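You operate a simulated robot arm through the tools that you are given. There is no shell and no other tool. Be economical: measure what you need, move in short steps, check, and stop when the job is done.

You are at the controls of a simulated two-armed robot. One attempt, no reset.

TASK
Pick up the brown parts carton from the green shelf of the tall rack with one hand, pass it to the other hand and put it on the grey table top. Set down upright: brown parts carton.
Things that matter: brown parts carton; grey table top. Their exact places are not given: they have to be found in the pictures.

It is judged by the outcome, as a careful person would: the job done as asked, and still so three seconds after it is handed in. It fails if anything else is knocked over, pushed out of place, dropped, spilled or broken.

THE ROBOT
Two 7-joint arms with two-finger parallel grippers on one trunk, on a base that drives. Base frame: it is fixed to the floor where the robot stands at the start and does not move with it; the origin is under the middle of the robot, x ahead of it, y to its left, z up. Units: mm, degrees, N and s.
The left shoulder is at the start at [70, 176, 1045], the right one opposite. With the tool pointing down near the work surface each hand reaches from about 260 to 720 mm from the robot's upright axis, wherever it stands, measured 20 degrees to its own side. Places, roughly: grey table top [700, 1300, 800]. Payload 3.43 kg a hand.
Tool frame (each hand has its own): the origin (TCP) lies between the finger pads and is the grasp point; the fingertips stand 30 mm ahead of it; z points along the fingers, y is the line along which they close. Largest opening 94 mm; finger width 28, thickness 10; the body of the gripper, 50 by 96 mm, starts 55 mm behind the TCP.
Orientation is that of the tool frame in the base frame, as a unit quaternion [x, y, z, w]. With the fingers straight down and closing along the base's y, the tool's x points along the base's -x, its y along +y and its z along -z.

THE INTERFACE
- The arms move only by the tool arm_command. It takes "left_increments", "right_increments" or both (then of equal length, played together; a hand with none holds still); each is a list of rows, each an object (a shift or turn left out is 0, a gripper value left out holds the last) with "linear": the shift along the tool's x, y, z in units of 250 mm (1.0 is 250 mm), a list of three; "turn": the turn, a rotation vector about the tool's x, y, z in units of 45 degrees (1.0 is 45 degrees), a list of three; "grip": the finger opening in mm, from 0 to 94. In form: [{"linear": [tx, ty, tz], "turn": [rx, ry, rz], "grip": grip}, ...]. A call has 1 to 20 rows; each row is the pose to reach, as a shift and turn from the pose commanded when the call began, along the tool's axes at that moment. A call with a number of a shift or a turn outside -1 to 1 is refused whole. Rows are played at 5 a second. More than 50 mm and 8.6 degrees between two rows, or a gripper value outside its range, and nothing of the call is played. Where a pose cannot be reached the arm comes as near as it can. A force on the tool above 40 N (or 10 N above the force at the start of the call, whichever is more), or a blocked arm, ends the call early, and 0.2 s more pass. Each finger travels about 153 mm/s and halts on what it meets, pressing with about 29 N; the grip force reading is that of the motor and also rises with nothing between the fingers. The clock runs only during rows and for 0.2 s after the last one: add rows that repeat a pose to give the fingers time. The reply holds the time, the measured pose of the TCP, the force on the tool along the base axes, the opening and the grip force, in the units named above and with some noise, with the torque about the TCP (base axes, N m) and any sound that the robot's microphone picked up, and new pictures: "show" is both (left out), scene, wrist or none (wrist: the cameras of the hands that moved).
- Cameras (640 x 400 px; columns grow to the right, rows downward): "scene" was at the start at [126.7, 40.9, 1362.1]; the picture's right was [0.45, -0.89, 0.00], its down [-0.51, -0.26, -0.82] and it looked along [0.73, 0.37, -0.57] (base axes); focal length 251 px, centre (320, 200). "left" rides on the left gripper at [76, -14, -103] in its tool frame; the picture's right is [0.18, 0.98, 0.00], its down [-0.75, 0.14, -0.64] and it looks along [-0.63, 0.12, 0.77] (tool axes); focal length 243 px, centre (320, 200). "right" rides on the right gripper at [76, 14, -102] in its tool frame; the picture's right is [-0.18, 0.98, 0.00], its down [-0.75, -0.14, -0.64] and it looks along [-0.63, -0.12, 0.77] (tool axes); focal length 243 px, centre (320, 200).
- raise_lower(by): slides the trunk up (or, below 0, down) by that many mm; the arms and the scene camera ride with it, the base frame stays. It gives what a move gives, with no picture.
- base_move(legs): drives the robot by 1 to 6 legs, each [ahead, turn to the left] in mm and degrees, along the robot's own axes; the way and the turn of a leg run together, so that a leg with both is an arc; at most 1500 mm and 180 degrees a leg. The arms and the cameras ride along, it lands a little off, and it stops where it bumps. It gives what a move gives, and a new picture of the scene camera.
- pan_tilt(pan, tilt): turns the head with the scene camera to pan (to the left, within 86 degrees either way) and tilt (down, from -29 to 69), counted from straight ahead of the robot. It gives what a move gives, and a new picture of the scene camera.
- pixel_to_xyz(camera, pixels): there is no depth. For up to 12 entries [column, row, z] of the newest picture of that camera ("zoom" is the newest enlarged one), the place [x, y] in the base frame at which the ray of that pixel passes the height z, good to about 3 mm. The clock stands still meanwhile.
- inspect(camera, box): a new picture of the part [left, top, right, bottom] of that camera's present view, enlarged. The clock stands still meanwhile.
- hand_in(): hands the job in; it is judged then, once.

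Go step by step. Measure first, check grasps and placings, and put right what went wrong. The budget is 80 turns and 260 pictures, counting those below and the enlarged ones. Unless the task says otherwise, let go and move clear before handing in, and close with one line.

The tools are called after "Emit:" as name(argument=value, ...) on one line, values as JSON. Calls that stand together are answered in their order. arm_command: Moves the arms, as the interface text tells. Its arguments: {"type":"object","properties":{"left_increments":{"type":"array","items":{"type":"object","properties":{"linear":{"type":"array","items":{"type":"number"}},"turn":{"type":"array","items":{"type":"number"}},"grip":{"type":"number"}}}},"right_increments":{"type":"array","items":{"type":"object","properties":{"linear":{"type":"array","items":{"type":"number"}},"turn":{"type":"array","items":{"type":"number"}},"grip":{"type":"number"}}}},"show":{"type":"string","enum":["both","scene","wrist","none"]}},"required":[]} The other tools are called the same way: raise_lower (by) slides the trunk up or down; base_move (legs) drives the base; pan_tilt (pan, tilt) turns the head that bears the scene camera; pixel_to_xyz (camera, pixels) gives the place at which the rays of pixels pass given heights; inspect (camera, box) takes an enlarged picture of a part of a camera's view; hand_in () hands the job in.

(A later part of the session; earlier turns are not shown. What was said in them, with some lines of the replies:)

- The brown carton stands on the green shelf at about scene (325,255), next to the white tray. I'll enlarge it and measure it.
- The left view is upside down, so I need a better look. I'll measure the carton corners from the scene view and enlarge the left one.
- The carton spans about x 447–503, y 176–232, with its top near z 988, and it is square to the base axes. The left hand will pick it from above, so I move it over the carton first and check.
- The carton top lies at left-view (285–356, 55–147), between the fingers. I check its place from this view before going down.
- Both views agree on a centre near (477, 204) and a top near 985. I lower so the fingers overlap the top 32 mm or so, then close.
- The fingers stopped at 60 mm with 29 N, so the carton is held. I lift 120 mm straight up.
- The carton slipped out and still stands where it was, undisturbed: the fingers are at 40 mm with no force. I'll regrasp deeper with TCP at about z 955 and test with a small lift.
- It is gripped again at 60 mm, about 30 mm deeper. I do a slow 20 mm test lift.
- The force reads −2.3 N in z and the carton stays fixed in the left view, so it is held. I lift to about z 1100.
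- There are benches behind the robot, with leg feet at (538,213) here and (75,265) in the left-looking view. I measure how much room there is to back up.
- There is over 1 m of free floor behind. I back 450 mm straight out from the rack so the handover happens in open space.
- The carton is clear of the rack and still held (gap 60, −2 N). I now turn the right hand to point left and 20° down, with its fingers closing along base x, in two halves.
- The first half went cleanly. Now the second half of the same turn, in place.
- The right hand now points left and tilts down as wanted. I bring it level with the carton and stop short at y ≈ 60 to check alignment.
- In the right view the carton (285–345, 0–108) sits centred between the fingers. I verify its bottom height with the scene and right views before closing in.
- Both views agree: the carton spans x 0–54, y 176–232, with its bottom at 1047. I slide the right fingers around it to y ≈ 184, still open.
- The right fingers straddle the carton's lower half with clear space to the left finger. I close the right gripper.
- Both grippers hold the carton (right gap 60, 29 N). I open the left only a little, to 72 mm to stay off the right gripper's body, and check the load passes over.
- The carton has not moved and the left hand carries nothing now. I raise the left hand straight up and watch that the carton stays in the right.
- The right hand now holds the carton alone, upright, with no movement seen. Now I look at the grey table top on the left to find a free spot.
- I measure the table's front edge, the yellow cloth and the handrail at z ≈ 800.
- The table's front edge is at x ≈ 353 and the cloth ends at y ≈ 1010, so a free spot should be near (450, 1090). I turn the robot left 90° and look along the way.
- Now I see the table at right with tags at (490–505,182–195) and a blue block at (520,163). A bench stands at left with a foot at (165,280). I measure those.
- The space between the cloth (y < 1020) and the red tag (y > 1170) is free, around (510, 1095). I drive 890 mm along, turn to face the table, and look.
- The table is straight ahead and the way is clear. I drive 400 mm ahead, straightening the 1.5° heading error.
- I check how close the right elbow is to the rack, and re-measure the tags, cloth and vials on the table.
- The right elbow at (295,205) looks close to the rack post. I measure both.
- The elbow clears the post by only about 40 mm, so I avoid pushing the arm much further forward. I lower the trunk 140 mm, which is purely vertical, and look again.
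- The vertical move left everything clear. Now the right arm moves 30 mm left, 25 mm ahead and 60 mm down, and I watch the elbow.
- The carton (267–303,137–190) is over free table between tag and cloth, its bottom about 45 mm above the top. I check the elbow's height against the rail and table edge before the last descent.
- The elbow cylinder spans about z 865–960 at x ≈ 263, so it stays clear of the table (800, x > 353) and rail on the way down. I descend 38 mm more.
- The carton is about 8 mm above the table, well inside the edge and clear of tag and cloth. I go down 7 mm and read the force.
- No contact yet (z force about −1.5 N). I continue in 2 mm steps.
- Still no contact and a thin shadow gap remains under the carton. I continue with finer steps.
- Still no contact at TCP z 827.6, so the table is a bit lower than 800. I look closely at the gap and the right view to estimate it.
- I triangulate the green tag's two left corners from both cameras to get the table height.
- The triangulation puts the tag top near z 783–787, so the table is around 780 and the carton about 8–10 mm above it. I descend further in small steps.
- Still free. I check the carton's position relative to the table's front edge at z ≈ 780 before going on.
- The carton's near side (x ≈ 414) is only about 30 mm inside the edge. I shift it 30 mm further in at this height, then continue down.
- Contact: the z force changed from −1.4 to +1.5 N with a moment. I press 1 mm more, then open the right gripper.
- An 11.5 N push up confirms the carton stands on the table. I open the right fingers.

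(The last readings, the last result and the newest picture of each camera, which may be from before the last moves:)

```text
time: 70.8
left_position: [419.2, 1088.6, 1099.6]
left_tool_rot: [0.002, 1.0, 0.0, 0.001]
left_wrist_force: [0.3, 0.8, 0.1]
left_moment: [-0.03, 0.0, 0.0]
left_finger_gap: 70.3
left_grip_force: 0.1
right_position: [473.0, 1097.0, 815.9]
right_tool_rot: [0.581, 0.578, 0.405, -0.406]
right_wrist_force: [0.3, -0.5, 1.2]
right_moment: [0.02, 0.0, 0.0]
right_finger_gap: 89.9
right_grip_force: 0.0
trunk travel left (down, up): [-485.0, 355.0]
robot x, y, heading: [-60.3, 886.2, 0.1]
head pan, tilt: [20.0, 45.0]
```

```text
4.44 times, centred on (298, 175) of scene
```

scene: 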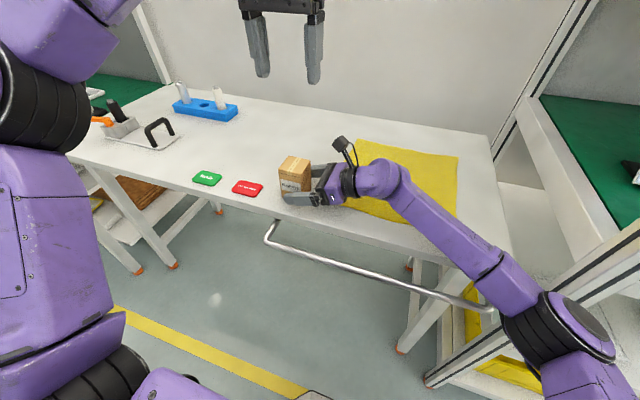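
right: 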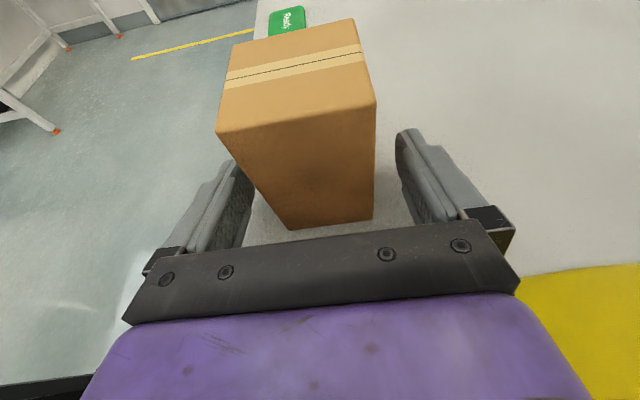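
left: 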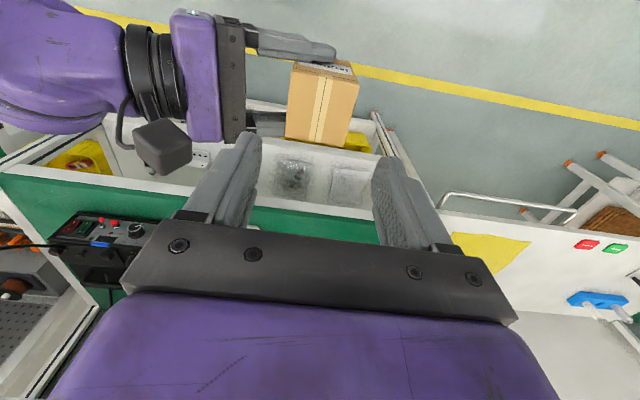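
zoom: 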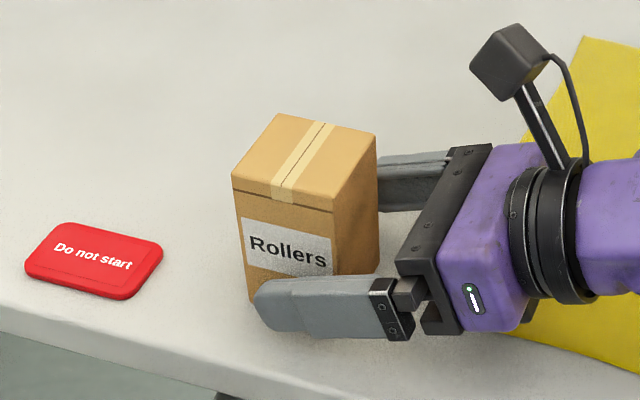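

The carton stands free and upright with clear space to both fingers. I draw the right hand back 65 mm along its fingers, then raise it.

Emit:
arm_command(right_increments=[{"linear": [0, 0, -0.06]}, {"linear": [0, 0, -0.14]}, {"linear": [0, 0, -0.26]}, {"linear": [0, 0, -0.26]}, {"linear": [0.14, 0, -0.31]}, {"linear": [0.28, 0, -0.36]}, {"linear": [0.42, 0, -0.41]}, {"linear": [0.42, 0, -0.41]}], show="scene")

Emit:
inspect(camera="scene", box=[200, 110, 360, 230])

```text
time: 72.6
left_position: [419.7, 1088.4, 1099.2]
left_tool_rot: [0.002, 1.0, 0.0, 0.0]
left_wrist_force: [-0.9, 0.7, -0.1]
left_moment: [0.04, 0.01, -0.02]
left_finger_gap: 70.1
left_grip_force: 0.1
right_position: [471.0, 1036.3, 951.7]
right_tool_rot: [0.581, 0.577, 0.406, -0.405]
right_wrist_force: [-0.3, 0.0, 0.9]
right_moment: [-0.01, -0.01, 0.02]
right_finger_gap: 90.0
right_grip_force: 0.0
trunk travel left (down, up): [-485.0, 355.0]
robot x, y, heading: [-54.7, 883.6, -0.2]
head pan, tilt: [20.0, 45.0]
```

scene: 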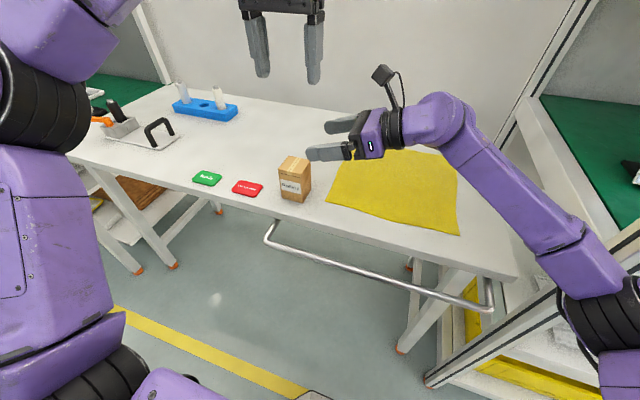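

```text
3.33 times, centred on (280, 170) of scene
```

zoom: 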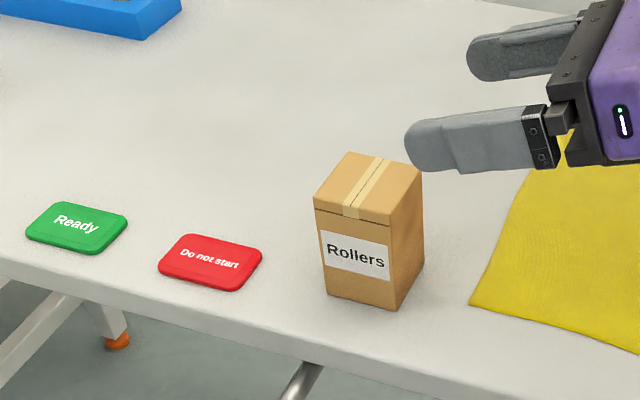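

The carton stands upright on the grey table top at (295,180), clear of the tags and the cloth. Both hands are free of it and nothing else has moved, so I hand in.

Emit:
hand_in()

```text
The job is handed in.
```

The brown parts carton was picked from the green shelf with the left hand, passed to the right hand, and set down upright on the grey table top; the left hand's first grip slipped off without moving the carton.
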